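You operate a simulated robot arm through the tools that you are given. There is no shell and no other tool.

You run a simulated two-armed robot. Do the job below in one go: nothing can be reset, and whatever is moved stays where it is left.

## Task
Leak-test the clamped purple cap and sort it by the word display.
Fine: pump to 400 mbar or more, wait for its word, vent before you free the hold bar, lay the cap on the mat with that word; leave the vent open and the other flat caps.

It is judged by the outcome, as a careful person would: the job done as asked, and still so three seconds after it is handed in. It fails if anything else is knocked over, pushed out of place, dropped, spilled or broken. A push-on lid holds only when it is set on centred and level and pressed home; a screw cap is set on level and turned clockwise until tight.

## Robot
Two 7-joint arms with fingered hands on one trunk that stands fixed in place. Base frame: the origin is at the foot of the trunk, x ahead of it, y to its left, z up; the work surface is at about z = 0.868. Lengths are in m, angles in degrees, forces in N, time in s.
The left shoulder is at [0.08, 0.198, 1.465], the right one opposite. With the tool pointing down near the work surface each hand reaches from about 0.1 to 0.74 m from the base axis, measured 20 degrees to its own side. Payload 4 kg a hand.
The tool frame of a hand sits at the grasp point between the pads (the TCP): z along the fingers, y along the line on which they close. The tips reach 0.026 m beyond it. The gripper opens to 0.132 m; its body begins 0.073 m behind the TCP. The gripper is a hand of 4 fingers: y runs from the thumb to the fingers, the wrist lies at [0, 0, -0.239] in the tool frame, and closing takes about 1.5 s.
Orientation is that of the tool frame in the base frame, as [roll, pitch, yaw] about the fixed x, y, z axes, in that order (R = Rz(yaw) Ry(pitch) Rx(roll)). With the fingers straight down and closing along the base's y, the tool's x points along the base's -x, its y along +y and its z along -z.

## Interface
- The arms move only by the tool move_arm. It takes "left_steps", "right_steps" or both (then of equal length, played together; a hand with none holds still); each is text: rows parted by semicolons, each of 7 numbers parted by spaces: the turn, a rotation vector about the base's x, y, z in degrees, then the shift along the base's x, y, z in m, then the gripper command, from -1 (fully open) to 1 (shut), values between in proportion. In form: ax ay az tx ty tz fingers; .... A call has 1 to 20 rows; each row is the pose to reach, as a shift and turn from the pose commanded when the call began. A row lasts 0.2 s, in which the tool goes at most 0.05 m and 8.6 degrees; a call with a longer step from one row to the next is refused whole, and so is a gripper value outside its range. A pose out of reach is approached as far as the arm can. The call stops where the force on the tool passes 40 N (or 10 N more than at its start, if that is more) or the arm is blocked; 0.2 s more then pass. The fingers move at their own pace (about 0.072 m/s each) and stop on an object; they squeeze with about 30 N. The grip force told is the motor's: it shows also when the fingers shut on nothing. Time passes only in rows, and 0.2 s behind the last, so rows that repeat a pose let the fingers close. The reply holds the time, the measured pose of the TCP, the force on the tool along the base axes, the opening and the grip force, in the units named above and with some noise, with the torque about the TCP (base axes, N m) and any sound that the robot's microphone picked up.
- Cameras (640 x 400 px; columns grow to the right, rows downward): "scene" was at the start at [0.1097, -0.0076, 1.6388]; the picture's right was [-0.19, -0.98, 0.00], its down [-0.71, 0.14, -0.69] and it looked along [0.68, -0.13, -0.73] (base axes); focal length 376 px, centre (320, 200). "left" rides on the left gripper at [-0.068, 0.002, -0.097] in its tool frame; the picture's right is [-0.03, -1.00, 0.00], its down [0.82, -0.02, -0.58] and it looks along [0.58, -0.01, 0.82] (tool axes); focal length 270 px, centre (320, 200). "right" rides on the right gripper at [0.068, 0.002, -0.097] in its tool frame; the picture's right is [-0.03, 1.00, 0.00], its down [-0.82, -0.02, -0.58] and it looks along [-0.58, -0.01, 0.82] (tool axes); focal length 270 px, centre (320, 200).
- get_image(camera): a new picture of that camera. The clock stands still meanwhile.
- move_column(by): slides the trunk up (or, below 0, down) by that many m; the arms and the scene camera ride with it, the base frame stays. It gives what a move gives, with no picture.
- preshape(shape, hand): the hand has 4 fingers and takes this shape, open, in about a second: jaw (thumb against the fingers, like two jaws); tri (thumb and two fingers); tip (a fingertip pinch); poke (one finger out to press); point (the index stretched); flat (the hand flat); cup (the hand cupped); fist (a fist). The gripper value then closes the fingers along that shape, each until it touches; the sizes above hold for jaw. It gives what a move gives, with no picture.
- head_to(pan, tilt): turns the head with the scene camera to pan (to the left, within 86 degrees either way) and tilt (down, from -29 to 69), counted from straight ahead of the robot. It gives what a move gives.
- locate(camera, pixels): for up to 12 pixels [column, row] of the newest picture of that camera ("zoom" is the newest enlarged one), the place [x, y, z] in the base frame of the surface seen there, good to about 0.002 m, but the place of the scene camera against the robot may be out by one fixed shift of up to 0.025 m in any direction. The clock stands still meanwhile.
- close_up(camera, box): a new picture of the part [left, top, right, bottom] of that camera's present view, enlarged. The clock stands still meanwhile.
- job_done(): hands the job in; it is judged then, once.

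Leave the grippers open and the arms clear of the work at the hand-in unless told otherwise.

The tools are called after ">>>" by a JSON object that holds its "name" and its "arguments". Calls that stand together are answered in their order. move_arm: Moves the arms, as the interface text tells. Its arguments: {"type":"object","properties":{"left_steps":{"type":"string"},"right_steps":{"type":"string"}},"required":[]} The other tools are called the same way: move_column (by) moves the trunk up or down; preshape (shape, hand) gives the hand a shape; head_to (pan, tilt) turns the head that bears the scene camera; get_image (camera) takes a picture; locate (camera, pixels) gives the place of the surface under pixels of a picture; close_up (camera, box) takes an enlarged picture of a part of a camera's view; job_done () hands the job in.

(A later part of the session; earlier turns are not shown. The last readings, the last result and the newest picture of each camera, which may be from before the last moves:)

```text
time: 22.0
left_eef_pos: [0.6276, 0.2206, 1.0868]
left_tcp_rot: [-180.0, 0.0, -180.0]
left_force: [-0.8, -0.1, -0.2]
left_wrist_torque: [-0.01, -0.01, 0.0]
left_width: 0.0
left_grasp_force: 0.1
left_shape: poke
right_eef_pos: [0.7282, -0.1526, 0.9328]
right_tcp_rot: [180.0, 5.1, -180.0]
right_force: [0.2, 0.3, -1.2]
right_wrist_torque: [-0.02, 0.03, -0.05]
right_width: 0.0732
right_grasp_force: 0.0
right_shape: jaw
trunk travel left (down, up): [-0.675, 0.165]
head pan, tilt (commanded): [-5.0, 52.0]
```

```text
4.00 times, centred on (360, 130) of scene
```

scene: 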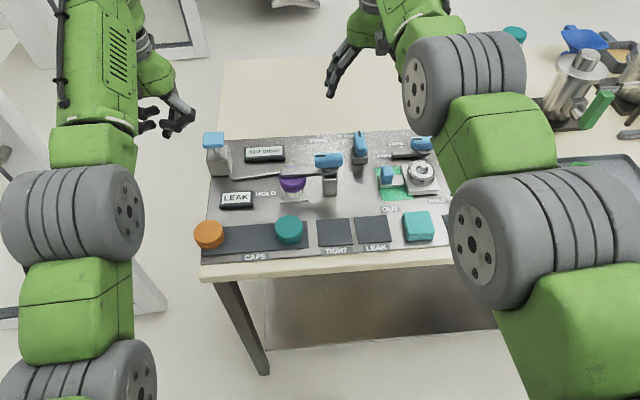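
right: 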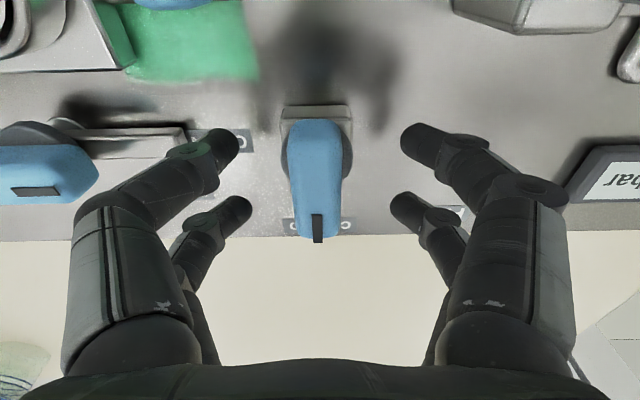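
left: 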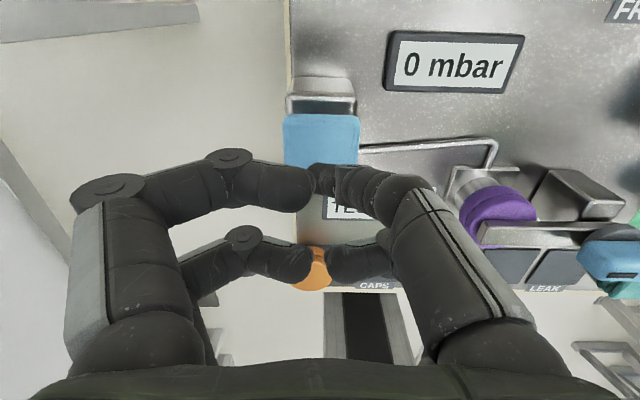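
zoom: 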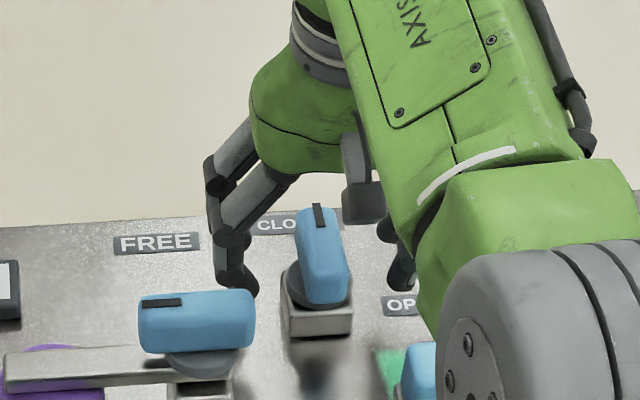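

The hand surrounds the handle at (0.728, −0.153, 0.933). Now close the right fingers on it.

>>> {"name": "move_arm", "arguments": {"right_steps": "0 0 0 0 -0.001 0 0.4; 0 0 0 0 -0.001 0 0.7; 0 0 0 0 -0.001 0 1; 0 0 0 0 -0.001 0 1; 0 0 0 0 -0.001 0 1; 0 0 0 0 -0.001 0 1"}}

>>> {"name": "get_image", "arguments": {"camera": "right"}}

```text
time: 23.4
left_eef_pos: [0.6282, 0.2201, 1.0868]
left_tcp_rot: [-180.0, -0.1, -180.0]
left_force: [0.1, 0.9, 0.1]
left_wrist_torque: [-0.02, 0.0, 0.02]
left_width: 0.0003
left_grasp_force: 0.0
left_shape: poke
right_eef_pos: [0.7298, -0.153, 0.9313]
right_tcp_rot: [179.9, 5.1, 180.0]
right_force: [-0.3, -1.1, -2.2]
right_wrist_torque: [-0.06, 0.05, 0.01]
right_width: 0.0185
right_grasp_force: 30.1
right_shape: jaw
trunk travel left (down, up): [-0.675, 0.165]
head pan, tilt (commanded): [-5.0, 52.0]
```

```text
taken
```

right: 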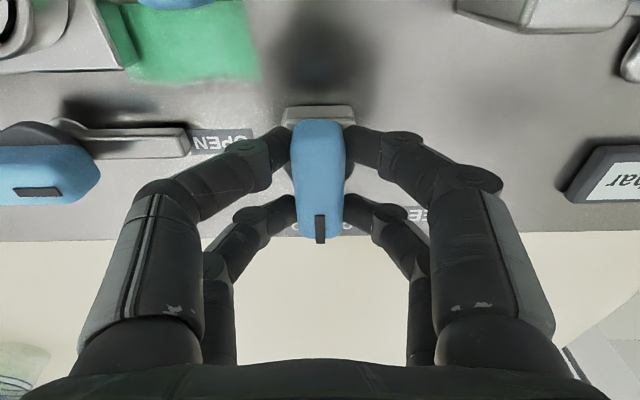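

Gripped (width 18.5 mm, handle between the pads). Now turn clockwise (seen from above) about the tool axis, first ~41°.

>>> {"name": "move_arm", "arguments": {"right_steps": "0.36 0 -4.1 0 0 0 1; 1.07 0 -12.3 0 0 0 1; 1.79 0 -20.5 0 0 0 1; 2.5 0 -28.7 0 0 0 1; 3.2 0 -36.9 0 0 0 1; 3.57 0 -41 0 0 0 1"}}

>>> {"name": "get_image", "arguments": {"camera": "right"}}

>>> {"name": "close_up", "arguments": {"camera": "scene", "box": [210, 80, 420, 220]}}

```text
time: 24.8
left_eef_pos: [0.6281, 0.2189, 1.0867]
left_tcp_rot: [-180.0, -0.1, 180.0]
left_force: [-0.2, 0.4, -0.1]
left_wrist_torque: [0.02, 0.02, 0.05]
left_width: 0.0001
left_grasp_force: 0.1
left_shape: poke
right_eef_pos: [0.7288, -0.1554, 0.9311]
right_tcp_rot: [176.8, 3.8, 138.6]
right_force: [1.1, -3.1, -3.1]
right_wrist_torque: [-0.41, 0.1, 0.03]
right_width: 0.0187
right_grasp_force: 30.1
right_shape: jaw
trunk travel left (down, up): [-0.675, 0.165]
head pan, tilt (commanded): [-5.0, 52.0]
```

```text
taken
```

right: 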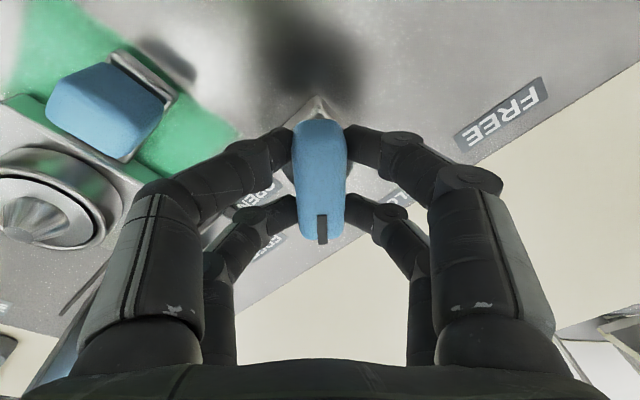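

```text
2.86 times, centred on (315, 150) of scene
```

zoom: 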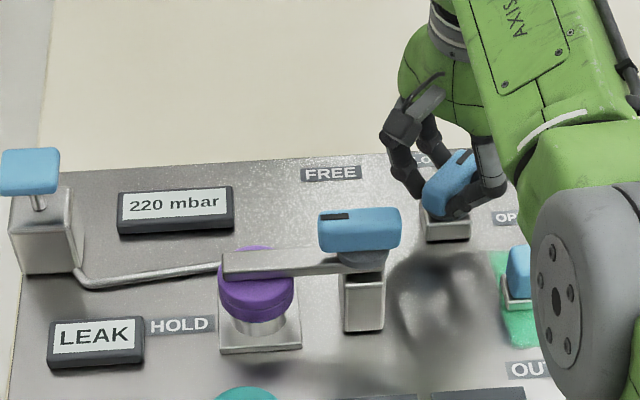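

The handle turns with the hand; pressure drops (220 mbar). Continue the remaining ~49°.

>>> {"name": "move_arm", "arguments": {"right_steps": "0.71 0 -8.2 0 0.001 0 1; 1.43 0 -16.4 0 0.001 0 1; 2.14 0 -24.6 0 0.001 0 1; 2.86 0 -32.8 0 0.001 0 1; 3.57 0 -41 0 0.001 0 1; 4.27 0 -49 0 0.001 0 1; 4.27 0 -49 0 0.001 0 1"}}

>>> {"name": "get_image", "arguments": {"camera": "right"}}

>>> {"name": "close_up", "arguments": {"camera": "scene", "box": [210, 80, 420, 220]}}

```text
time: 26.4
left_eef_pos: [0.6262, 0.2174, 1.0869]
left_tcp_rot: [180.0, -0.1, 180.0]
left_force: [-0.5, 0.2, -0.2]
left_wrist_torque: [0.02, 0.02, 0.0]
left_width: 0.0001
left_grasp_force: 0.0
left_shape: poke
right_eef_pos: [0.7274, -0.1536, 0.931]
right_tcp_rot: [175.1, 0.0, 89.5]
right_force: [-3.4, -9.1, -3.0]
right_wrist_torque: [-0.84, 0.31, 0.0]
right_width: 0.0182
right_grasp_force: 30.1
right_shape: jaw
trunk travel left (down, up): [-0.675, 0.165]
head pan, tilt (commanded): [-5.0, 52.0]
```

```text
taken
```

right: 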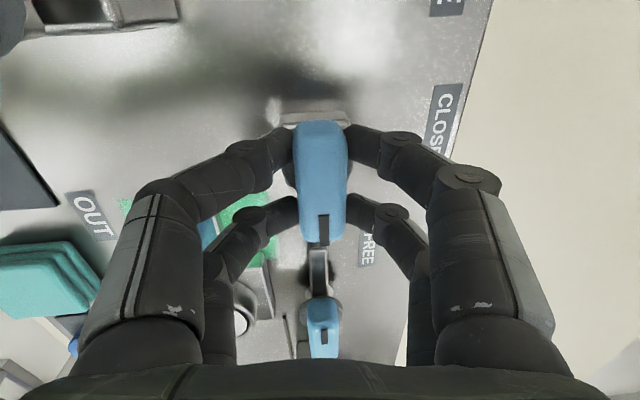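

```text
2.86 times, centred on (315, 150) of scene
```

zoom: 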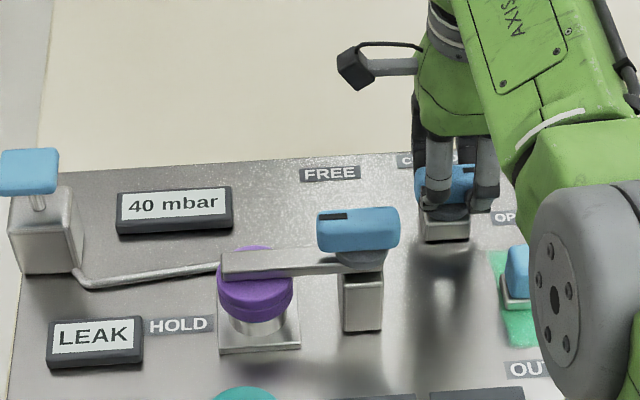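

Pressure is down to 40 mbar and falling; the handle is at 90°, pointing to OPEN. Release the handle and rise.

>>> {"name": "move_arm", "arguments": {"right_steps": "0 0 0 0 0 0 0.5; 0 0 0 0 0 0 0; 0 0 0 0 0 0 -0.1; 0 0 0 0 0 0 -0.1; 0 0 0 0 0 0.03 -0.1; 0 0 0 0 0 0.06 -0.1; 0 0 0 0 0 0.09 -0.1; 0 0 0 0 0 0.12 -0.1; 0 0 0 0 0 0.12 -0.1"}}

>>> {"name": "get_image", "arguments": {"camera": "right"}}

>>> {"name": "close_up", "arguments": {"camera": "scene", "box": [210, 80, 420, 220]}}

```text
time: 28.4
left_eef_pos: [0.6271, 0.2202, 1.0868]
left_tcp_rot: [-180.0, 0.1, 179.9]
left_force: [0.2, 0.2, -0.3]
left_wrist_torque: [0.01, -0.02, -0.02]
left_width: 0.0002
left_grasp_force: 0.1
left_shape: poke
right_eef_pos: [0.7283, -0.1525, 1.0521]
right_tcp_rot: [175.1, 0.1, 89.7]
right_force: [-0.6, 0.0, -0.5]
right_wrist_torque: [0.0, 0.0, -0.02]
right_width: 0.0721
right_grasp_force: 0.2
right_shape: jaw
trunk travel left (down, up): [-0.675, 0.165]
head pan, tilt (commanded): [-5.0, 52.0]
```

```text
taken
```

right: 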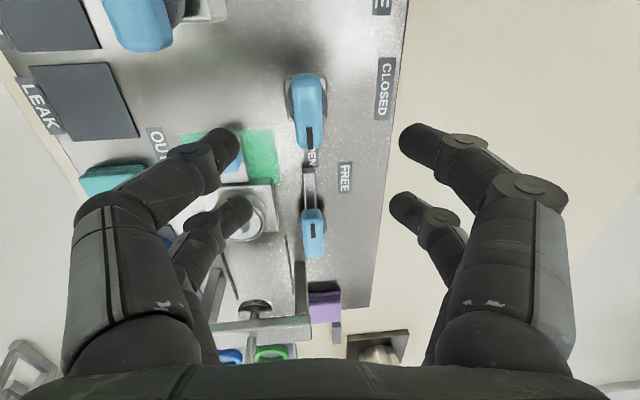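

```text
2.86 times, centred on (315, 150) of scene
```

zoom: 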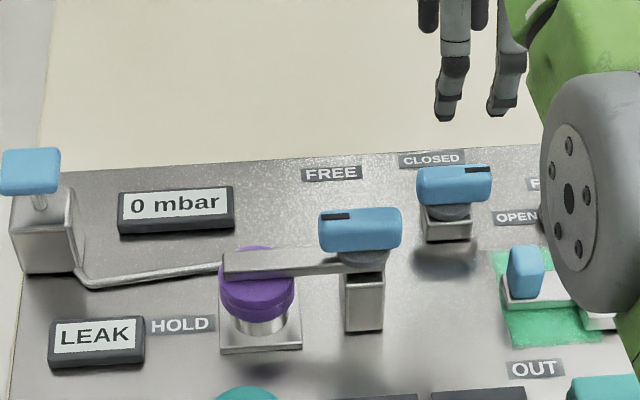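

Pressure is 0 mbar, the vent mark points to OPEN. Now I'll turn the right hand back and park it at the right, high.

>>> {"name": "move_arm", "arguments": {"right_steps": "-0.7 0 8.2 -0.015 -0.01 0.02 -0.1; -1.43 0 16.4 -0.03 -0.02 0.04 -0.1; -2.14 0 24.6 -0.045 -0.03 0.05 -0.1; -2.86 0 32.8 -0.06 -0.05 0.05 -0.1; -3.57 0 41 -0.07 -0.07 0.05 -0.1; -4.29 0 49.2 -0.08 -0.09 0.05 -0.1; -5 0 57.4 -0.09 -0.11 0.05 -0.1; -5.7 0 65.6 -0.1 -0.13 0.05 -0.1; -6.4 0 73.8 -0.11 -0.15 0.05 -0.1; -7.1 0 82 -0.12 -0.17 0.05 -0.1; -7.8 0 89.5 -0.12 -0.19 0.05 -0.1; -7.8 0 89.5 -0.12 -0.19 0.05 -0.1"}}

>>> {"name": "preshape", "arguments": {"hand": "left", "shape": "jaw"}}

>>> {"name": "get_image", "arguments": {"camera": "scene"}}

>>> {"name": "get_image", "arguments": {"camera": "left"}}

```text
time: 31.0
left_eef_pos: [0.6268, 0.2192, 1.0866]
left_tcp_rot: [-180.0, 0.1, 180.0]
left_force: [0.3, -0.5, -0.3]
left_wrist_torque: [-0.02, 0.02, 0.02]
left_width: 0.0001
left_grasp_force: 0.1
left_shape: poke
right_eef_pos: [0.6093, -0.3437, 1.1029]
right_tcp_rot: [180.0, 5.1, 179.7]
right_force: [0.7, -0.3, -0.1]
right_wrist_torque: [0.0, -0.02, 0.0]
right_width: 0.072
right_grasp_force: 0.1
right_shape: jaw
trunk travel left (down, up): [-0.675, 0.165]
head pan, tilt (commanded): [-5.0, 52.0]
```

```text
time: 31.9
left_eef_pos: [0.6274, 0.2206, 1.0871]
left_tcp_rot: [180.0, 0.0, -179.9]
left_force: [0.5, 0.4, -0.4]
left_wrist_torque: [0.0, 0.0, 0.0]
left_width: 0.1319
left_grasp_force: 0.1
left_shape: jaw
right_eef_pos: [0.6086, -0.3429, 1.1036]
right_tcp_rot: [-180.0, 5.1, 179.5]
right_force: [0.4, 0.2, -0.3]
right_wrist_torque: [0.0, 0.01, 0.02]
right_width: 0.0725
right_grasp_force: 0.0
right_shape: jaw
trunk travel left (down, up): [-0.675, 0.165]
head pan, tilt (commanded): [-5.0, 52.0]
```

```text
taken
```

scene: 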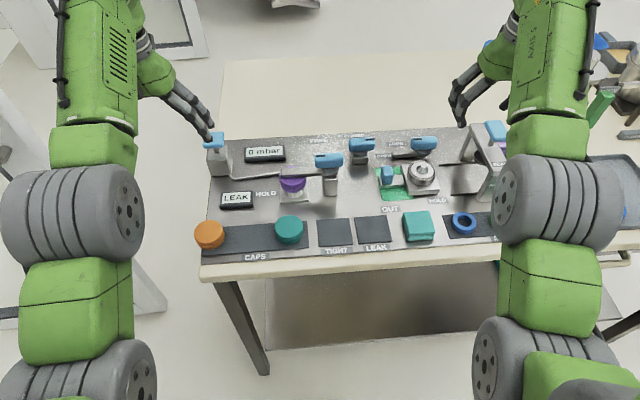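

```text
taken
```

left: 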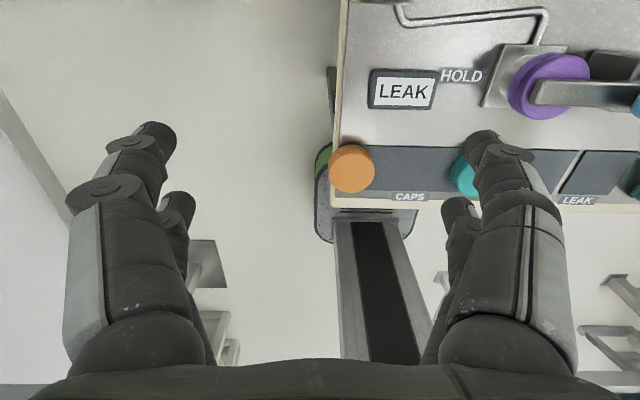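

All clear. Now I'll measure the hold bar handle and the purple cap with a scene close-up.

>>> {"name": "close_up", "arguments": {"camera": "scene", "box": [265, 135, 365, 215]}}

```text
5.00 times, centred on (315, 175) of scene
```

zoom: 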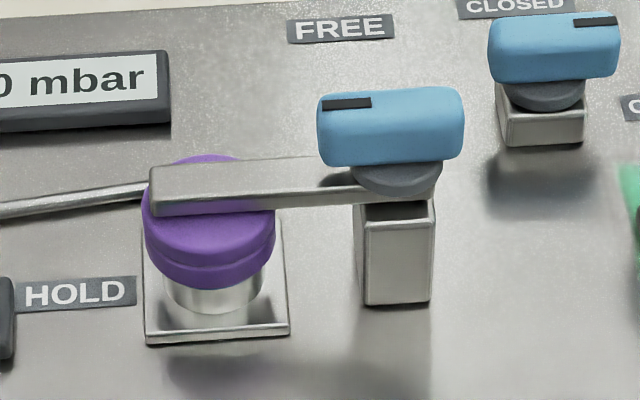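

>>> {"name": "locate", "arguments": {"camera": "zoom", "pixels": [[325, 95], [458, 92], [330, 128], [455, 125], [390, 110], [390, 150], [395, 182], [165, 175], [165, 205], [210, 235], [210, 160], [150, 230]]}}

>>> {"name": "locate", "arguments": {"camera": "zoom", "pixels": [[270, 225], [210, 270], [210, 305], [215, 335], [550, 30], [550, 65], [495, 35], [615, 30], [230, 165], [300, 165], [340, 28], [395, 190]]}}

```text
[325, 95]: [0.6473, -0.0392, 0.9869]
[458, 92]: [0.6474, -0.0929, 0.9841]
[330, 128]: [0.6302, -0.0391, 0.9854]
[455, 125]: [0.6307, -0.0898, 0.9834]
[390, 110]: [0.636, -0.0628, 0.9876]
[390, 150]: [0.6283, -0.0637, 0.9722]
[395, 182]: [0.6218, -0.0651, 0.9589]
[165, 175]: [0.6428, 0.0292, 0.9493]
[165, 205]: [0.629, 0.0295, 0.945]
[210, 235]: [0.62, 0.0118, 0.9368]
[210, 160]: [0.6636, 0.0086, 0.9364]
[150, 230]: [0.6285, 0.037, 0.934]
```

```text
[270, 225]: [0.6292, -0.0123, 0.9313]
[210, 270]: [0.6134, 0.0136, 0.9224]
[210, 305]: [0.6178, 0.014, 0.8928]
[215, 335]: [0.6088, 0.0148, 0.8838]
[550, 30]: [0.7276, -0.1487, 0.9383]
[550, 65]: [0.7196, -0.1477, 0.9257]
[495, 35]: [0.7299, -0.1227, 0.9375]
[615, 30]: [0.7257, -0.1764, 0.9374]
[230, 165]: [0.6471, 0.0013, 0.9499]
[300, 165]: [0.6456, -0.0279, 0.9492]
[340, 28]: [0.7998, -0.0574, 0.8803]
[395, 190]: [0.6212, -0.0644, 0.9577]
```

The hold handle is centred at true ≈ (0.6385, −0.072), top z 0.974, disc top ≈0.9465. The purple cap is at ≈ (0.6385, 0.006), 5 cm across, top 0.9245. I'll bring the left hand over the bar handle, turned +90° so its fingers close along x.

>>> {"name": "move_arm", "arguments": {"left_steps": "0 0 8.2 0 -0.02 0 -0.5; 0 0 16.4 0 -0.045 0 -0.3; 0 0 24.6 0.002 -0.07 0 -0.1; 0 0 32.8 0.004 -0.1 0 -0.1; 0 0 41 0.006 -0.13 0 -0.1; 0 0 49.2 0.008 -0.16 0 -0.1; 0 0 57.4 0.01 -0.19 0 -0.1; 0 0 65.6 0.011 -0.22 0 -0.1; 0 0 73.8 0.011 -0.25 0 -0.1; 0 0 82 0.011 -0.275 0 -0.1; 0 0 90 0.011 -0.292 0 -0.1; 0 0 90 0.011 -0.292 0 -0.1"}}

>>> {"name": "get_image", "arguments": {"camera": "left"}}

>>> {"name": "get_image", "arguments": {"camera": "scene"}}

```text
time: 34.5
left_eef_pos: [0.6375, -0.0709, 1.0867]
left_tcp_rot: [-180.0, 0.1, -89.9]
left_force: [0.4, -1.0, 0.4]
left_wrist_torque: [-0.04, 0.01, -0.01]
left_width: 0.0732
left_grasp_force: 0.1
left_shape: jaw
right_eef_pos: [0.6088, -0.3436, 1.1026]
right_tcp_rot: [-180.0, 5.1, 179.5]
right_force: [-1.0, 0.2, 0.0]
right_wrist_torque: [-0.02, 0.0, 0.0]
right_width: 0.0723
right_grasp_force: 0.0
right_shape: jaw
trunk travel left (down, up): [-0.675, 0.165]
head pan, tilt (commanded): [-5.0, 52.0]
```

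```text
taken
```

left: 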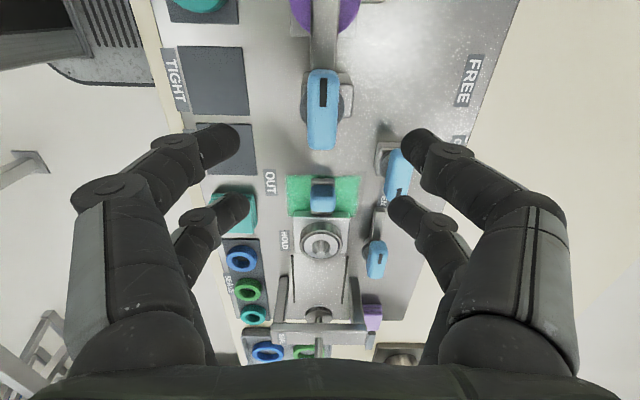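

```text
taken
```

scene: 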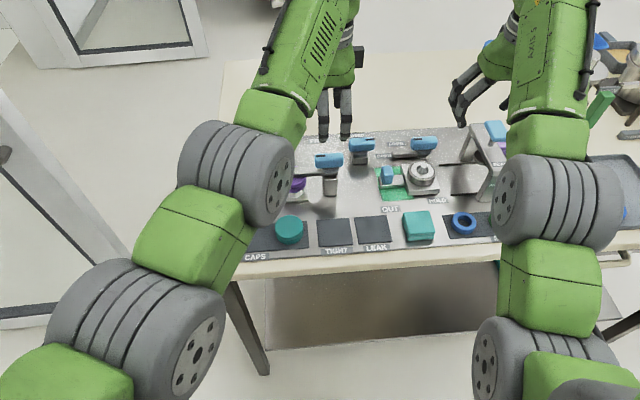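

The left hand is over the bar handle; in its view the handle spans (308–339, 70–150). Locate it for exact centring.

>>> {"name": "locate", "arguments": {"camera": "left", "pixels": [[323, 78], [322, 110], [321, 143], [311, 110], [334, 110], [304, 100], [349, 100], [325, 50], [345, 15], [300, 15]]}}

>>> {"name": "close_up", "arguments": {"camera": "left", "box": [250, 0, 410, 160]}}

```text
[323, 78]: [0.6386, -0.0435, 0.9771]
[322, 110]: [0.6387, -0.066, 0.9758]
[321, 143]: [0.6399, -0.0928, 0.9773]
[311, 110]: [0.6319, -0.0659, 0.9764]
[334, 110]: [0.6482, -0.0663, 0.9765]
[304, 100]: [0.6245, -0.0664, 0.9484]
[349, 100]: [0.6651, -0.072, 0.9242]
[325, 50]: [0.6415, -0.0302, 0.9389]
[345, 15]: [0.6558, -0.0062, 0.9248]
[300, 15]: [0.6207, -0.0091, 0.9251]
```

```text
2.50 times, centred on (330, 80) of left
```

zoom: 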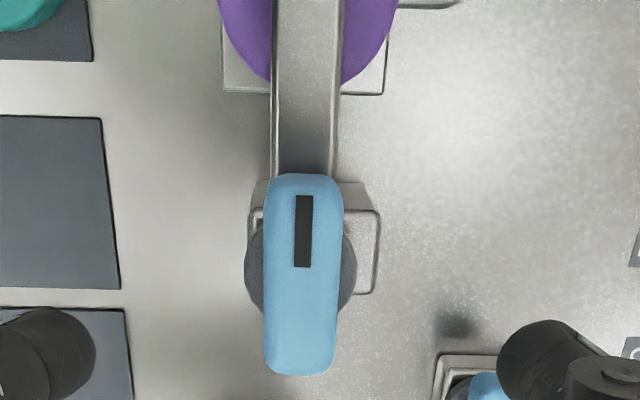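

Handle centre ≈ (0.6395, −0.070), top 0.977. Descend to TCP z≈0.979 around it.

>>> {"name": "move_arm", "arguments": {"left_steps": "0 0 0 0.002 0.001 -0.03 -0.1; 0 0 0 0.002 0.001 -0.06 -0.1; 0 0 0 0.002 0.001 -0.085 -0.1; 0 0 0 0.002 0.001 -0.1 -0.1; 0 0 0 0.002 0.001 -0.107 -0.1; 0 0 0 0.002 0.001 -0.107 -0.1"}}

>>> {"name": "get_image", "arguments": {"camera": "left"}}

>>> {"name": "close_up", "arguments": {"camera": "scene", "box": [260, 100, 420, 220]}}

```text
time: 35.9
left_eef_pos: [0.6395, -0.0721, 0.9799]
left_tcp_rot: [-180.0, 0.0, -90.0]
left_force: [-0.5, -0.2, 1.6]
left_wrist_torque: [0.03, 0.02, 0.01]
left_width: 0.0732
left_grasp_force: 0.1
left_shape: jaw
right_eef_pos: [0.6085, -0.3433, 1.1035]
right_tcp_rot: [-180.0, 5.2, 179.4]
right_force: [0.0, -0.1, 0.0]
right_wrist_torque: [0.01, -0.02, -0.01]
right_width: 0.0721
right_grasp_force: 0.1
right_shape: jaw
trunk travel left (down, up): [-0.675, 0.165]
head pan, tilt (commanded): [-5.0, 52.0]
```

```text
taken
```

left: 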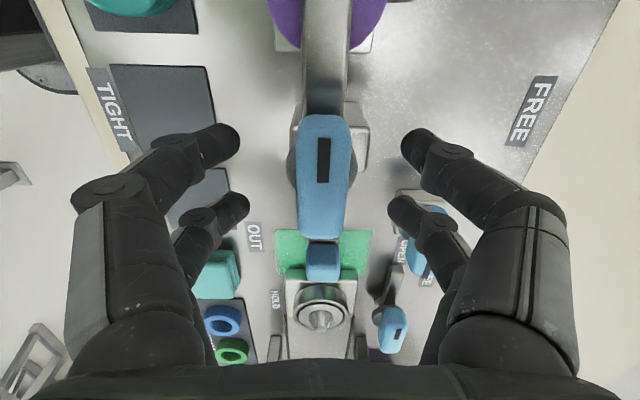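

```text
3.33 times, centred on (340, 160) of scene
```

zoom: 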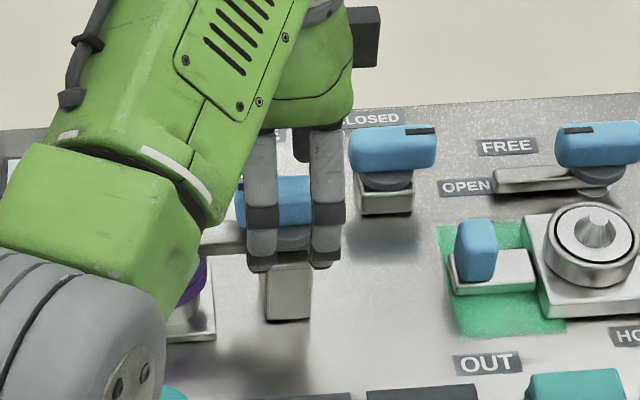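

The handle is centred between the open fingers. Now close on it.

>>> {"name": "move_arm", "arguments": {"left_steps": "0 0 0 0 0.001 0 0.4; 0 0 0 0 0.001 0 0.7; 0 0 0 0 0.001 0 1; 0 0 0 0 0.001 0 1; 0 0 0 0 0.001 0 1; 0 0 0 0 0.001 0 1"}}

>>> {"name": "get_image", "arguments": {"camera": "left"}}

```text
time: 37.3
left_eef_pos: [0.6393, -0.0708, 0.9793]
left_tcp_rot: [179.8, -0.1, -90.0]
left_force: [0.2, 0.0, -3.7]
left_wrist_torque: [0.03, -0.03, -0.04]
left_width: 0.0188
left_grasp_force: 29.7
left_shape: jaw
right_eef_pos: [0.6102, -0.3433, 1.1026]
right_tcp_rot: [-179.9, 5.1, 179.5]
right_force: [0.8, 0.7, 0.1]
right_wrist_torque: [-0.01, 0.02, -0.01]
right_width: 0.0723
right_grasp_force: 0.1
right_shape: jaw
trunk travel left (down, up): [-0.675, 0.165]
head pan, tilt (commanded): [-5.0, 52.0]
```

```text
taken
```

left: 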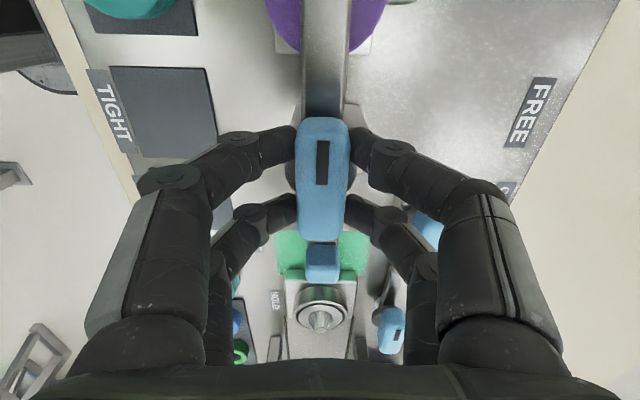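

Gripped (18.8 mm). Turn clockwise from above, first ~41°, and check.

>>> {"name": "move_arm", "arguments": {"left_steps": "0 0 -4.1 0 0 0 1; 0 0 -12.3 0 0 0 1; 0 0 -20.5 0 0 0 1; 0 0 -28.7 0 0 0 1; 0 0 -36.9 0 0 0 1; 0 0 -41 0 0 0 1"}}

>>> {"name": "get_image", "arguments": {"camera": "left"}}

>>> {"name": "get_image", "arguments": {"camera": "scene"}}

```text
time: 38.7
left_eef_pos: [0.6421, -0.0712, 0.9798]
left_tcp_rot: [-180.0, 0.0, -131.1]
left_force: [11.6, -3.0, -3.2]
left_wrist_torque: [-0.05, -0.25, 0.03]
left_width: 0.0187
left_grasp_force: 30.2
left_shape: jaw
right_eef_pos: [0.6119, -0.3443, 1.1021]
right_tcp_rot: [180.0, 5.0, 179.5]
right_force: [0.2, 0.5, 0.3]
right_wrist_torque: [0.0, 0.0, -0.01]
right_width: 0.0723
right_grasp_force: 0.0
right_shape: jaw
trunk travel left (down, up): [-0.675, 0.165]
head pan, tilt (commanded): [-5.0, 52.0]
```

```text
taken
```

left: 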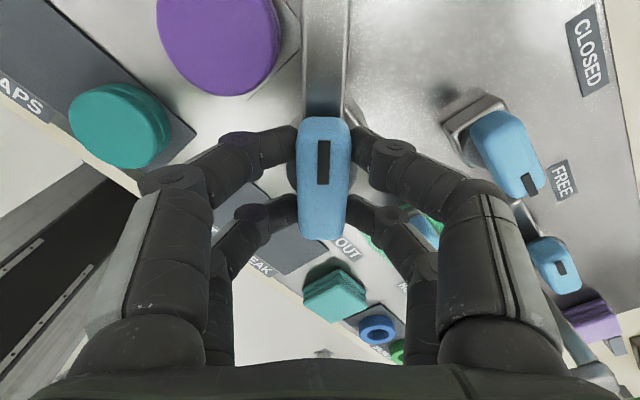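

```text
taken
```

scene: 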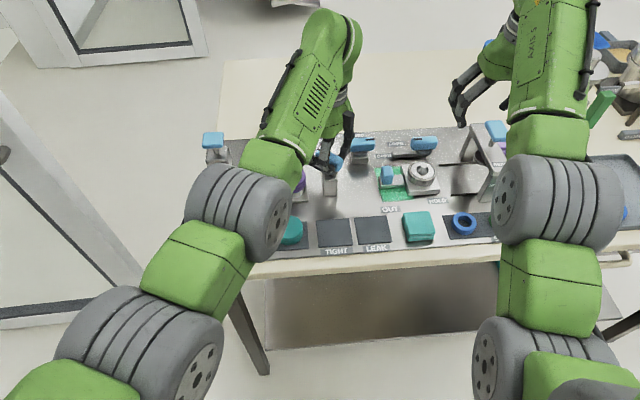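

The bar swings free with the hand and the cap stayed put. A small side force of ~12 N in x, so I'll ease x by +3 mm and finish the remaining ~49°.

>>> {"name": "move_arm", "arguments": {"left_steps": "0 0 -4 0.003 0 0 1; 0 0 -12 0.003 0 0 1; 0 0 -20 0.003 0 0 1; 0 0 -28 0.003 0 0 1; 0 0 -36 0.003 0 0 1; 0 0 -44 0.003 0 0 1; 0 0 -49 0.003 0 0 1; 0 0 -49 0.003 0 0 1"}}

>>> {"name": "get_image", "arguments": {"camera": "left"}}

>>> {"name": "get_image", "arguments": {"camera": "scene"}}

```text
time: 40.5
left_eef_pos: [0.6441, -0.0732, 0.9792]
left_tcp_rot: [179.9, 0.0, 179.8]
left_force: [10.9, -13.8, -0.5]
left_wrist_torque: [-0.32, -0.26, 0.06]
left_width: 0.0182
left_grasp_force: 30.0
left_shape: jaw
right_eef_pos: [0.611, -0.3452, 1.1006]
right_tcp_rot: [179.8, 5.0, 179.6]
right_force: [0.2, -0.1, -0.3]
right_wrist_torque: [0.01, 0.0, 0.01]
right_width: 0.0722
right_grasp_force: 0.1
right_shape: jaw
trunk travel left (down, up): [-0.675, 0.165]
head pan, tilt (commanded): [-5.0, 52.0]
```

```text
taken
```

left: 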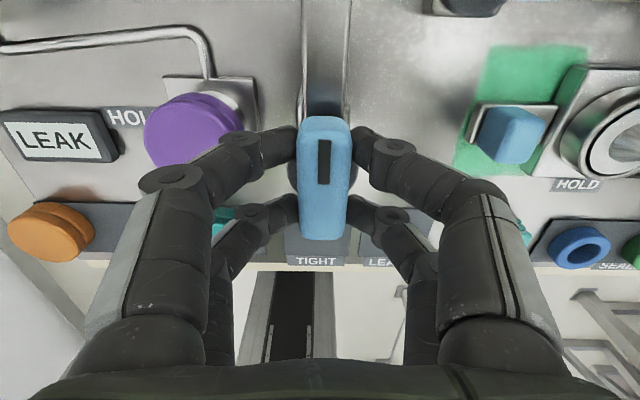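

```text
taken
```

scene: 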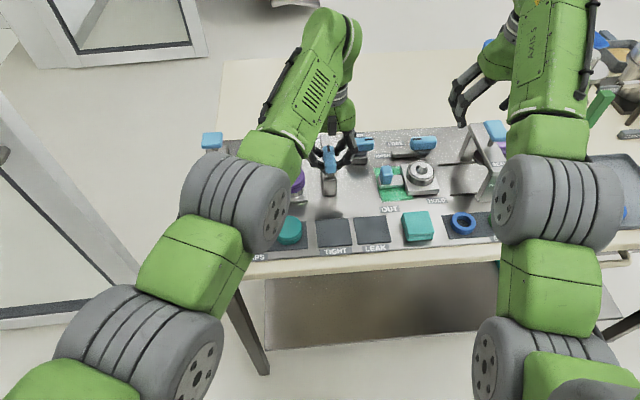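

The bar points to FREE now, cap uncovered. Release the handle and raise the left hand.

>>> {"name": "move_arm", "arguments": {"left_steps": "0 0 0 0 0 0 0.6; 0 0 0 0 0 0 0.2; 0 0 0 0 0 0 -0.1; 0 0 0 0 0 0 -0.1; 0 0 0 0 0 0.03 -0.1; 0 0 0 0 0 0.06 -0.1; 0 0 0 0 0 0.09 -0.1; 0 0 0 0 0 0.12 -0.1; 0 0 0 0 0 0.12 -0.1"}}

>>> {"name": "get_image", "arguments": {"camera": "left"}}

>>> {"name": "get_image", "arguments": {"camera": "scene"}}

```text
time: 42.5
left_eef_pos: [0.6412, -0.0694, 1.1016]
left_tcp_rot: [-179.9, 0.0, -180.0]
left_force: [-1.3, -1.0, 0.4]
left_wrist_torque: [0.0, 0.01, -0.01]
left_width: 0.0721
left_grasp_force: 0.0
left_shape: jaw
right_eef_pos: [0.6094, -0.3426, 1.102]
right_tcp_rot: [180.0, 5.1, 179.6]
right_force: [-0.2, -0.7, 0.3]
right_wrist_torque: [0.02, -0.02, -0.02]
right_width: 0.0724
right_grasp_force: 0.1
right_shape: jaw
trunk travel left (down, up): [-0.675, 0.165]
head pan, tilt (commanded): [-5.0, 52.0]
```

```text
taken
```

left: 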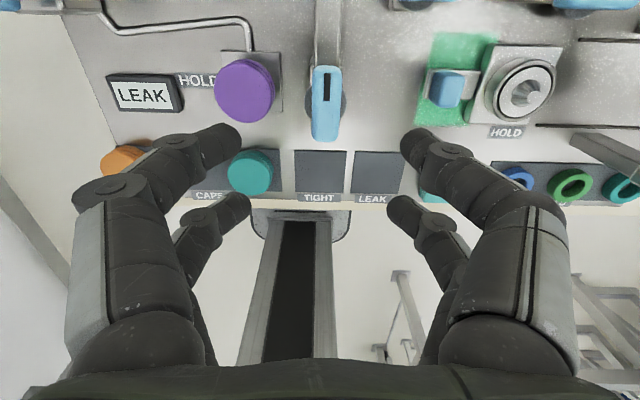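

```text
taken
```

scene: 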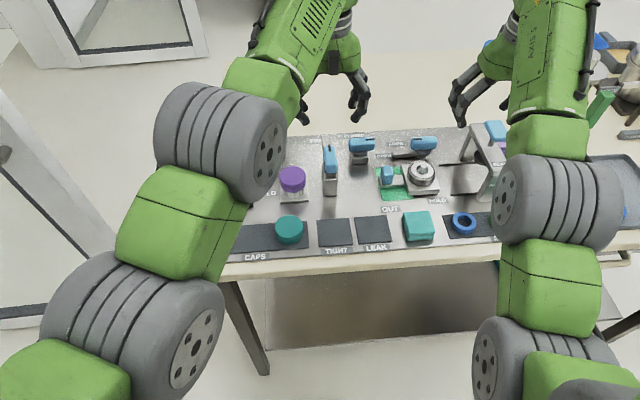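

The bar stands at FREE and the purple cap is uncovered. Measure the cap in the left view (around (246,92)) and check the mark of the bar.

>>> {"name": "close_up", "arguments": {"camera": "left", "box": [180, 30, 360, 150]}}

>>> {"name": "locate", "arguments": {"camera": "left", "pixels": [[246, 88], [246, 64], [246, 112], [220, 90], [271, 88], [222, 75], [270, 75], [246, 119], [250, 160], [250, 172], [232, 170], [268, 170]]}}

```text
3.33 times, centred on (270, 90) of left
```

zoom: 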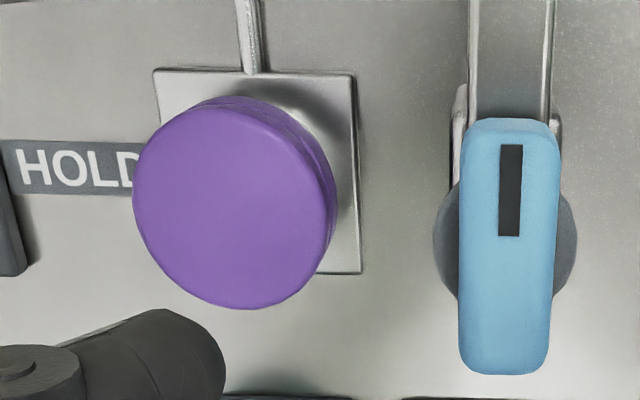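

```text
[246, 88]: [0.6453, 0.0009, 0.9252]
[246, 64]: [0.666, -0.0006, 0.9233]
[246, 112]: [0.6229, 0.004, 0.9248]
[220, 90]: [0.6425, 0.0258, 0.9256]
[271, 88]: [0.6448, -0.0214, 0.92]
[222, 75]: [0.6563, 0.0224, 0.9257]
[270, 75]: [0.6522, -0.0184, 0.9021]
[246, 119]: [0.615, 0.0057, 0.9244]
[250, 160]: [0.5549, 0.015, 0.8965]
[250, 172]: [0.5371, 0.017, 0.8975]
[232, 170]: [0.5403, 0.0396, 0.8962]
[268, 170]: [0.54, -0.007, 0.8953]
```

I'll check how wide the fingers bulge at this opening, because the −y fingers must pass between the cap and the bar handle (handle edge y≈−0.06).

>>> {"name": "locate", "arguments": {"camera": "left", "pixels": [[408, 140], [440, 150], [470, 160], [525, 190], [560, 215], [565, 250], [400, 205], [440, 225], [235, 140], [115, 190], [190, 140], [545, 310]]}}

>>> {"name": "close_up", "arguments": {"camera": "scene", "box": [260, 40, 400, 140]}}

```text
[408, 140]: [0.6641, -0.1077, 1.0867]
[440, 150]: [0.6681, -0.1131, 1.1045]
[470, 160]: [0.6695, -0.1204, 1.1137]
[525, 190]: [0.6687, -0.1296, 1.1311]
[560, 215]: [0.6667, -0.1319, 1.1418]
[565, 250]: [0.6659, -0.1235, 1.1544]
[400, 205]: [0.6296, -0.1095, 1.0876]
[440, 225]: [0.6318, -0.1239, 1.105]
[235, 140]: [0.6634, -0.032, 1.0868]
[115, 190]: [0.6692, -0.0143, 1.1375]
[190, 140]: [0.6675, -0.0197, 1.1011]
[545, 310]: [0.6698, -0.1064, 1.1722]
```

```text
4.00 times, centred on (330, 90) of scene
```

zoom: 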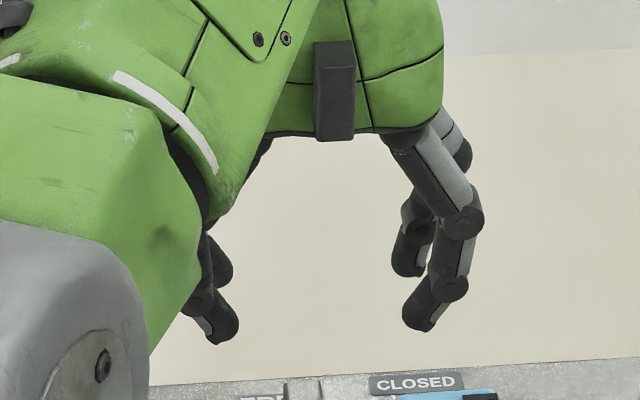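

The −y fingers would brush the bar handle if closing along y, so I'll grip the cap with fingers closing along x instead: rotate +90° while moving above the cap centre (0.640, 0.005), staying high.

>>> {"name": "move_arm", "arguments": {"left_steps": "0 0 8.2 0 0.007 0 -0.2; 0 0 16.4 0 0.014 0 -0.2; 0 0 24.6 0 0.021 0 -0.2; 0 0 32.8 0 0.028 0 -0.2; 0 0 41 0 0.035 0 -0.2; 0 0 49.2 0 0.042 0 -0.2; 0 0 57.4 0 0.049 0 -0.2; 0 0 65.6 0 0.056 0 -0.2; 0 0 73.8 0 0.063 0 -0.2; 0 0 82 0 0.07 0 -0.2; 0 0 90 0 0.074 0 -0.2; 0 0 90 -0.001 0.074 -0.02 -0.2; 0 0 90 -0.001 0.074 -0.04 -0.2; 0 0 90 -0.001 0.074 -0.04 -0.2"}}

>>> {"name": "get_image", "arguments": {"camera": "left"}}

>>> {"name": "get_image", "arguments": {"camera": "scene"}}

```text
time: 45.5
left_eef_pos: [0.6397, 0.0033, 1.0596]
left_tcp_rot: [180.0, 0.0, -90.1]
left_force: [0.2, 0.0, 0.9]
left_wrist_torque: [0.01, -0.03, -0.01]
left_width: 0.0788
left_grasp_force: 0.0
left_shape: jaw
right_eef_pos: [0.6083, -0.3427, 1.1028]
right_tcp_rot: [-180.0, 5.1, 179.4]
right_force: [-0.6, 0.5, 0.2]
right_wrist_torque: [0.01, 0.03, 0.0]
right_width: 0.0721
right_grasp_force: 0.1
right_shape: jaw
trunk travel left (down, up): [-0.675, 0.165]
head pan, tilt (commanded): [-5.0, 52.0]
```

```text
taken
```

left: 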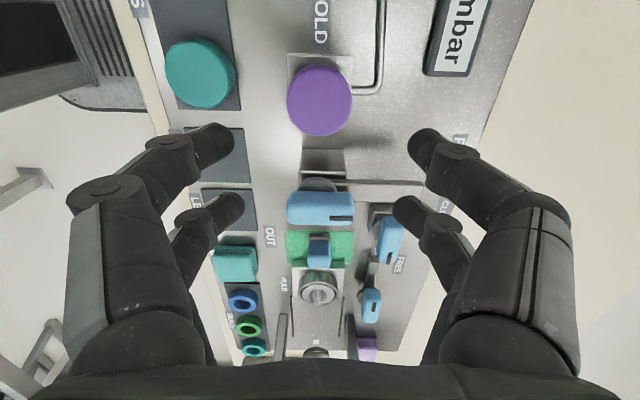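

```text
taken
```

scene: 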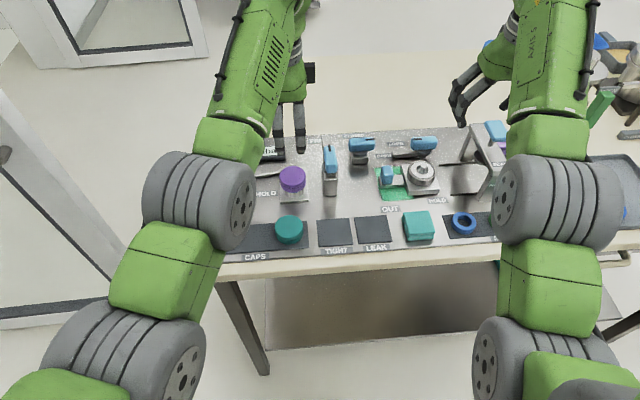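

The hand is above the cap; in the left view the cap spans columns 286–353, rows 65–136. Verify the centre.

>>> {"name": "locate", "arguments": {"camera": "left", "pixels": [[319, 102], [290, 102], [349, 102], [319, 70], [319, 133], [320, 170], [320, 205]]}}

>>> {"name": "close_up", "arguments": {"camera": "left", "box": [250, 40, 410, 160]}}

>>> {"name": "close_up", "arguments": {"camera": "scene", "box": [240, 120, 370, 220]}}

```text
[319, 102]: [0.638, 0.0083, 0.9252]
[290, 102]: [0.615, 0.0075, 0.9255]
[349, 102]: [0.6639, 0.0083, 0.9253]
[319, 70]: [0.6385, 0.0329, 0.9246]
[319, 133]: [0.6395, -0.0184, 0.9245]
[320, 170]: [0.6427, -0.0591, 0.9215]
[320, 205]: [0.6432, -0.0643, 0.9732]
```

```text
3.33 times, centred on (330, 100) of left
```

zoom: 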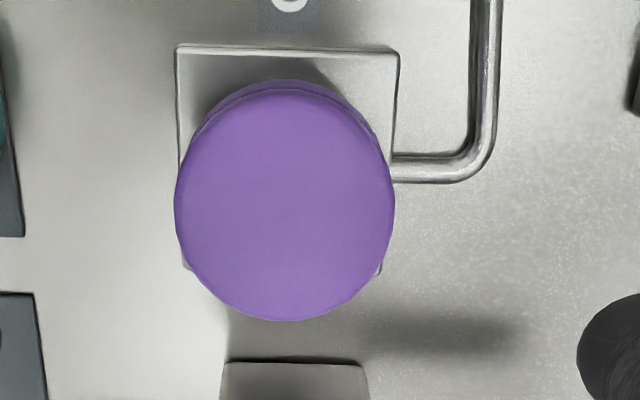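

```text
4.00 times, centred on (305, 170) of scene
```

zoom: 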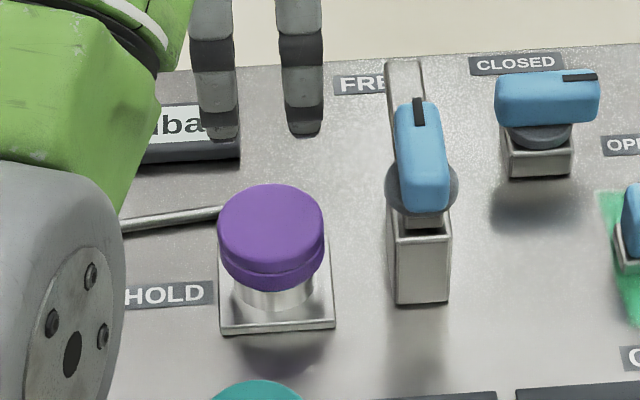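

Cap centre (0.6395, 0.006), Ø≈0.055, top 0.925. Descend to TCP z≈0.929 so the tips straddle the cap's side.

>>> {"name": "move_arm", "arguments": {"left_steps": "0 0 0 0 0.002 -0.03 -0.2; 0 0 0 0 0.002 -0.06 -0.2; 0 0 0 0 0.002 -0.09 -0.2; 0 0 0 0 0.002 -0.11 -0.2; 0 0 0 0 0.002 -0.12 -0.2; 0 0 0 0 0.002 -0.13 -0.2; 0 0 0 0 0.002 -0.13 -0.2"}}

>>> {"name": "get_image", "arguments": {"camera": "left"}}

>>> {"name": "close_up", "arguments": {"camera": "scene", "box": [220, 80, 380, 220]}}

```text
time: 47.1
left_eef_pos: [0.6408, 0.0058, 0.929]
left_tcp_rot: [-180.0, 0.0, -89.9]
left_force: [-0.5, -0.5, 0.2]
left_wrist_torque: [0.0, 0.03, -0.01]
left_width: 0.0785
left_grasp_force: 0.2
left_shape: jaw
right_eef_pos: [0.6094, -0.343, 1.1035]
right_tcp_rot: [-180.0, 5.0, 179.5]
right_force: [0.4, 0.4, 0.1]
right_wrist_torque: [0.0, -0.03, -0.01]
right_width: 0.0724
right_grasp_force: 0.0
right_shape: jaw
trunk travel left (down, up): [-0.675, 0.165]
head pan, tilt (commanded): [-5.0, 52.0]
```

```text
taken
```

left: 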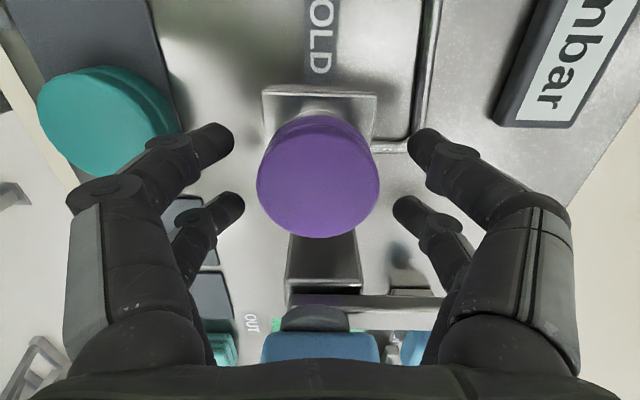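

```text
2.86 times, centred on (300, 150) of scene
```

zoom: 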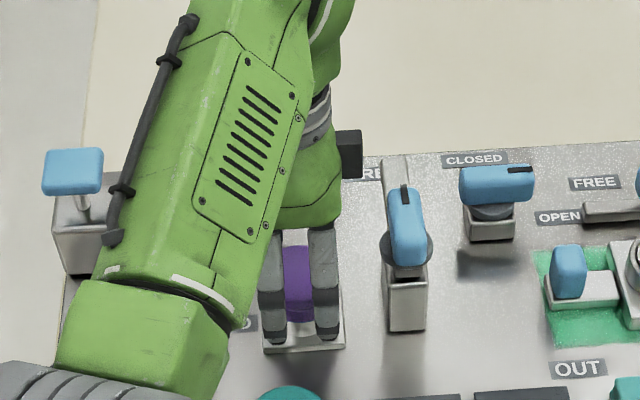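

Well centred with no contact. Close on the cap.

>>> {"name": "move_arm", "arguments": {"left_steps": "0 0 0 0 0 0 0.1; 0 0 0 0 0 0 0.3; 0 0 0 0 0 0 0.6; 0 0 0 0 0 0 1; 0 0 0 0 0 0 1; 0 0 0 0 0 0 1"}}

>>> {"name": "get_image", "arguments": {"camera": "left"}}

```text
time: 48.5
left_eef_pos: [0.6409, 0.0053, 0.9297]
left_tcp_rot: [-180.0, 0.0, -90.0]
left_force: [0.3, 0.2, -0.9]
left_wrist_torque: [-0.01, 0.02, -0.01]
left_width: 0.0368
left_grasp_force: 29.7
left_shape: jaw
right_eef_pos: [0.6081, -0.3424, 1.102]
right_tcp_rot: [-180.0, 5.0, 179.6]
right_force: [0.0, -1.4, 0.1]
right_wrist_torque: [0.02, -0.03, 0.01]
right_width: 0.0726
right_grasp_force: 0.1
right_shape: jaw
trunk travel left (down, up): [-0.675, 0.165]
head pan, tilt (commanded): [-5.0, 52.0]
```

```text
taken
```

left: 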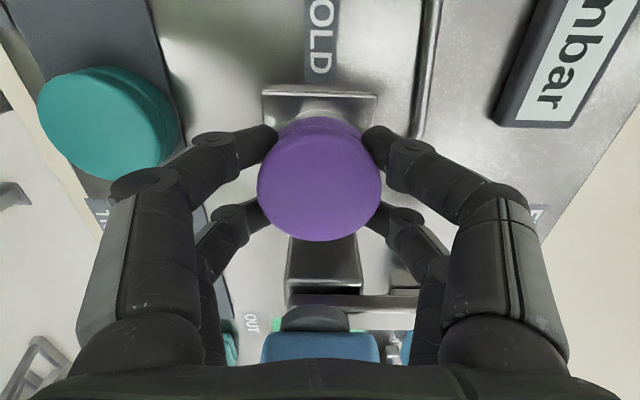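

All four fingers hold the cap (width 37 mm as expected on a round cap). Lift straight up gently.

>>> {"name": "move_arm", "arguments": {"left_steps": "0 0 0 0 0 0.008 1; 0 0 0 0 0 0.018 1; 0 0 0 0 0 0.03 1; 0 0 0 0 0 0.05 1; 0 0 0 0 0 0.075 1; 0 0 0 0 0 0.1 1; 0 0 0 0 0 0.1 1"}}

>>> {"name": "get_image", "arguments": {"camera": "left"}}

>>> {"name": "get_image", "arguments": {"camera": "scene"}}

```text
time: 50.1
left_eef_pos: [0.6423, 0.0063, 1.0301]
left_tcp_rot: [-179.9, 0.0, -90.0]
left_force: [-0.4, -0.4, -1.0]
left_wrist_torque: [0.0, -0.01, 0.01]
left_width: 0.0369
left_grasp_force: 30.1
left_shape: jaw
right_eef_pos: [0.6079, -0.3439, 1.1027]
right_tcp_rot: [-180.0, 5.1, 179.4]
right_force: [0.2, -1.0, 0.1]
right_wrist_torque: [0.02, -0.02, 0.03]
right_width: 0.0723
right_grasp_force: 0.0
right_shape: jaw
trunk travel left (down, up): [-0.675, 0.165]
head pan, tilt (commanded): [-5.0, 52.0]
```

```text
taken
```

left: 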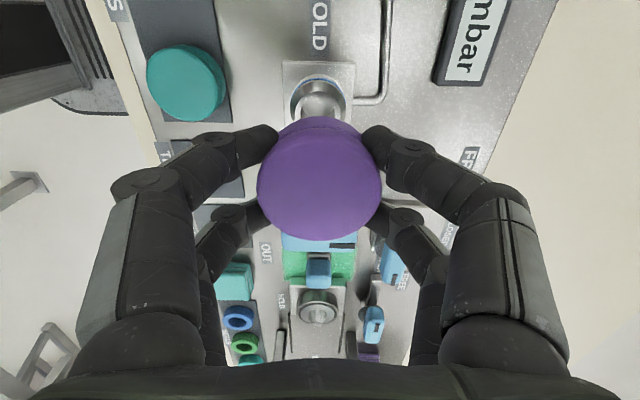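

```text
taken
```

scene: 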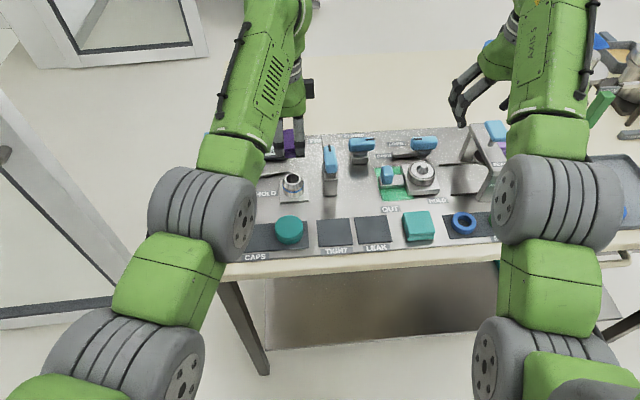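

The cap is off the port, held level. Carry it to above the LEAK mat centre (0.524, −0.152) at TCP z≈1.05.

>>> {"name": "move_arm", "arguments": {"left_steps": "0 0 0 -0.01 0 0.02 1; 0 0 0 -0.035 -0.02 0.02 1; 0 0 0 -0.06 -0.045 0.02 1; 0 0 0 -0.08 -0.075 0.02 1; 0 0 0 -0.095 -0.105 0.02 1; 0 0 0 -0.11 -0.135 0.02 1; 0 0 0 -0.117 -0.158 0.02 1; 0 0 0 -0.117 -0.158 0.02 1; 0 0 0 -0.117 -0.158 0.02 1"}}

>>> {"name": "get_image", "arguments": {"camera": "left"}}

>>> {"name": "get_image", "arguments": {"camera": "scene"}}

```text
time: 52.1
left_eef_pos: [0.526, -0.1519, 1.0505]
left_tcp_rot: [180.0, 0.0, -90.1]
left_force: [0.1, 0.4, -0.8]
left_wrist_torque: [0.0, 0.0, -0.01]
left_width: 0.0365
left_grasp_force: 30.1
left_shape: jaw
right_eef_pos: [0.6095, -0.3435, 1.1022]
right_tcp_rot: [179.9, 5.1, 179.4]
right_force: [-0.7, -0.3, 0.6]
right_wrist_torque: [0.01, 0.01, 0.0]
right_width: 0.0724
right_grasp_force: 0.0
right_shape: jaw
trunk travel left (down, up): [-0.675, 0.165]
head pan, tilt (commanded): [-5.0, 52.0]
```

```text
taken
```

left: 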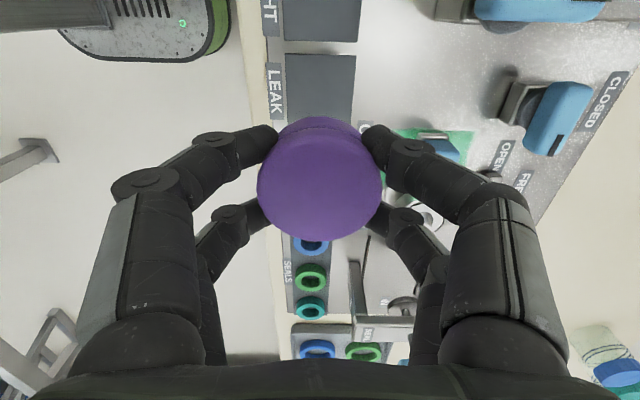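

```text
taken
```

scene: 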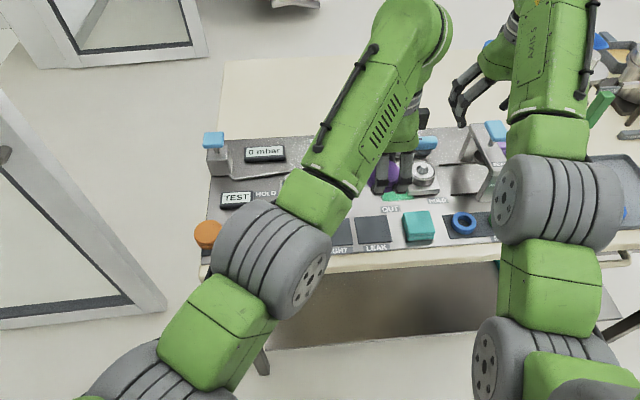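

Cap hangs over the LEAK mat. Before lowering I check how high the left elbow/forearm is above the table and the other caps.

>>> {"name": "locate", "arguments": {"camera": "scene", "pixels": [[230, 250], [270, 270], [315, 280], [290, 330], [215, 330], [290, 215], [140, 360], [325, 210]]}}

>>> {"name": "locate", "arguments": {"camera": "left", "pixels": [[320, 60], [288, 58], [353, 58], [320, 120], [320, 180], [270, 185], [370, 185]]}}

```text
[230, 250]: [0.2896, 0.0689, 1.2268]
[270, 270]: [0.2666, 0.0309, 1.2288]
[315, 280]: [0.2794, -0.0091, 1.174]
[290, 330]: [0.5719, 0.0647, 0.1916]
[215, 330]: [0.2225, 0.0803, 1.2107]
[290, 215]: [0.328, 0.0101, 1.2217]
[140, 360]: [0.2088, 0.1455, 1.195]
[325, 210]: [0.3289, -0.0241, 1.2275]
```

```text
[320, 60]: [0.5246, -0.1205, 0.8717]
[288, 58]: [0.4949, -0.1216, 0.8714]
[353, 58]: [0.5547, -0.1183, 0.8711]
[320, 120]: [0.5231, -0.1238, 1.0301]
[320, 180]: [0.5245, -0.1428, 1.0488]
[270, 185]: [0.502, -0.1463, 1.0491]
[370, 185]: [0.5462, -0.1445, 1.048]
```

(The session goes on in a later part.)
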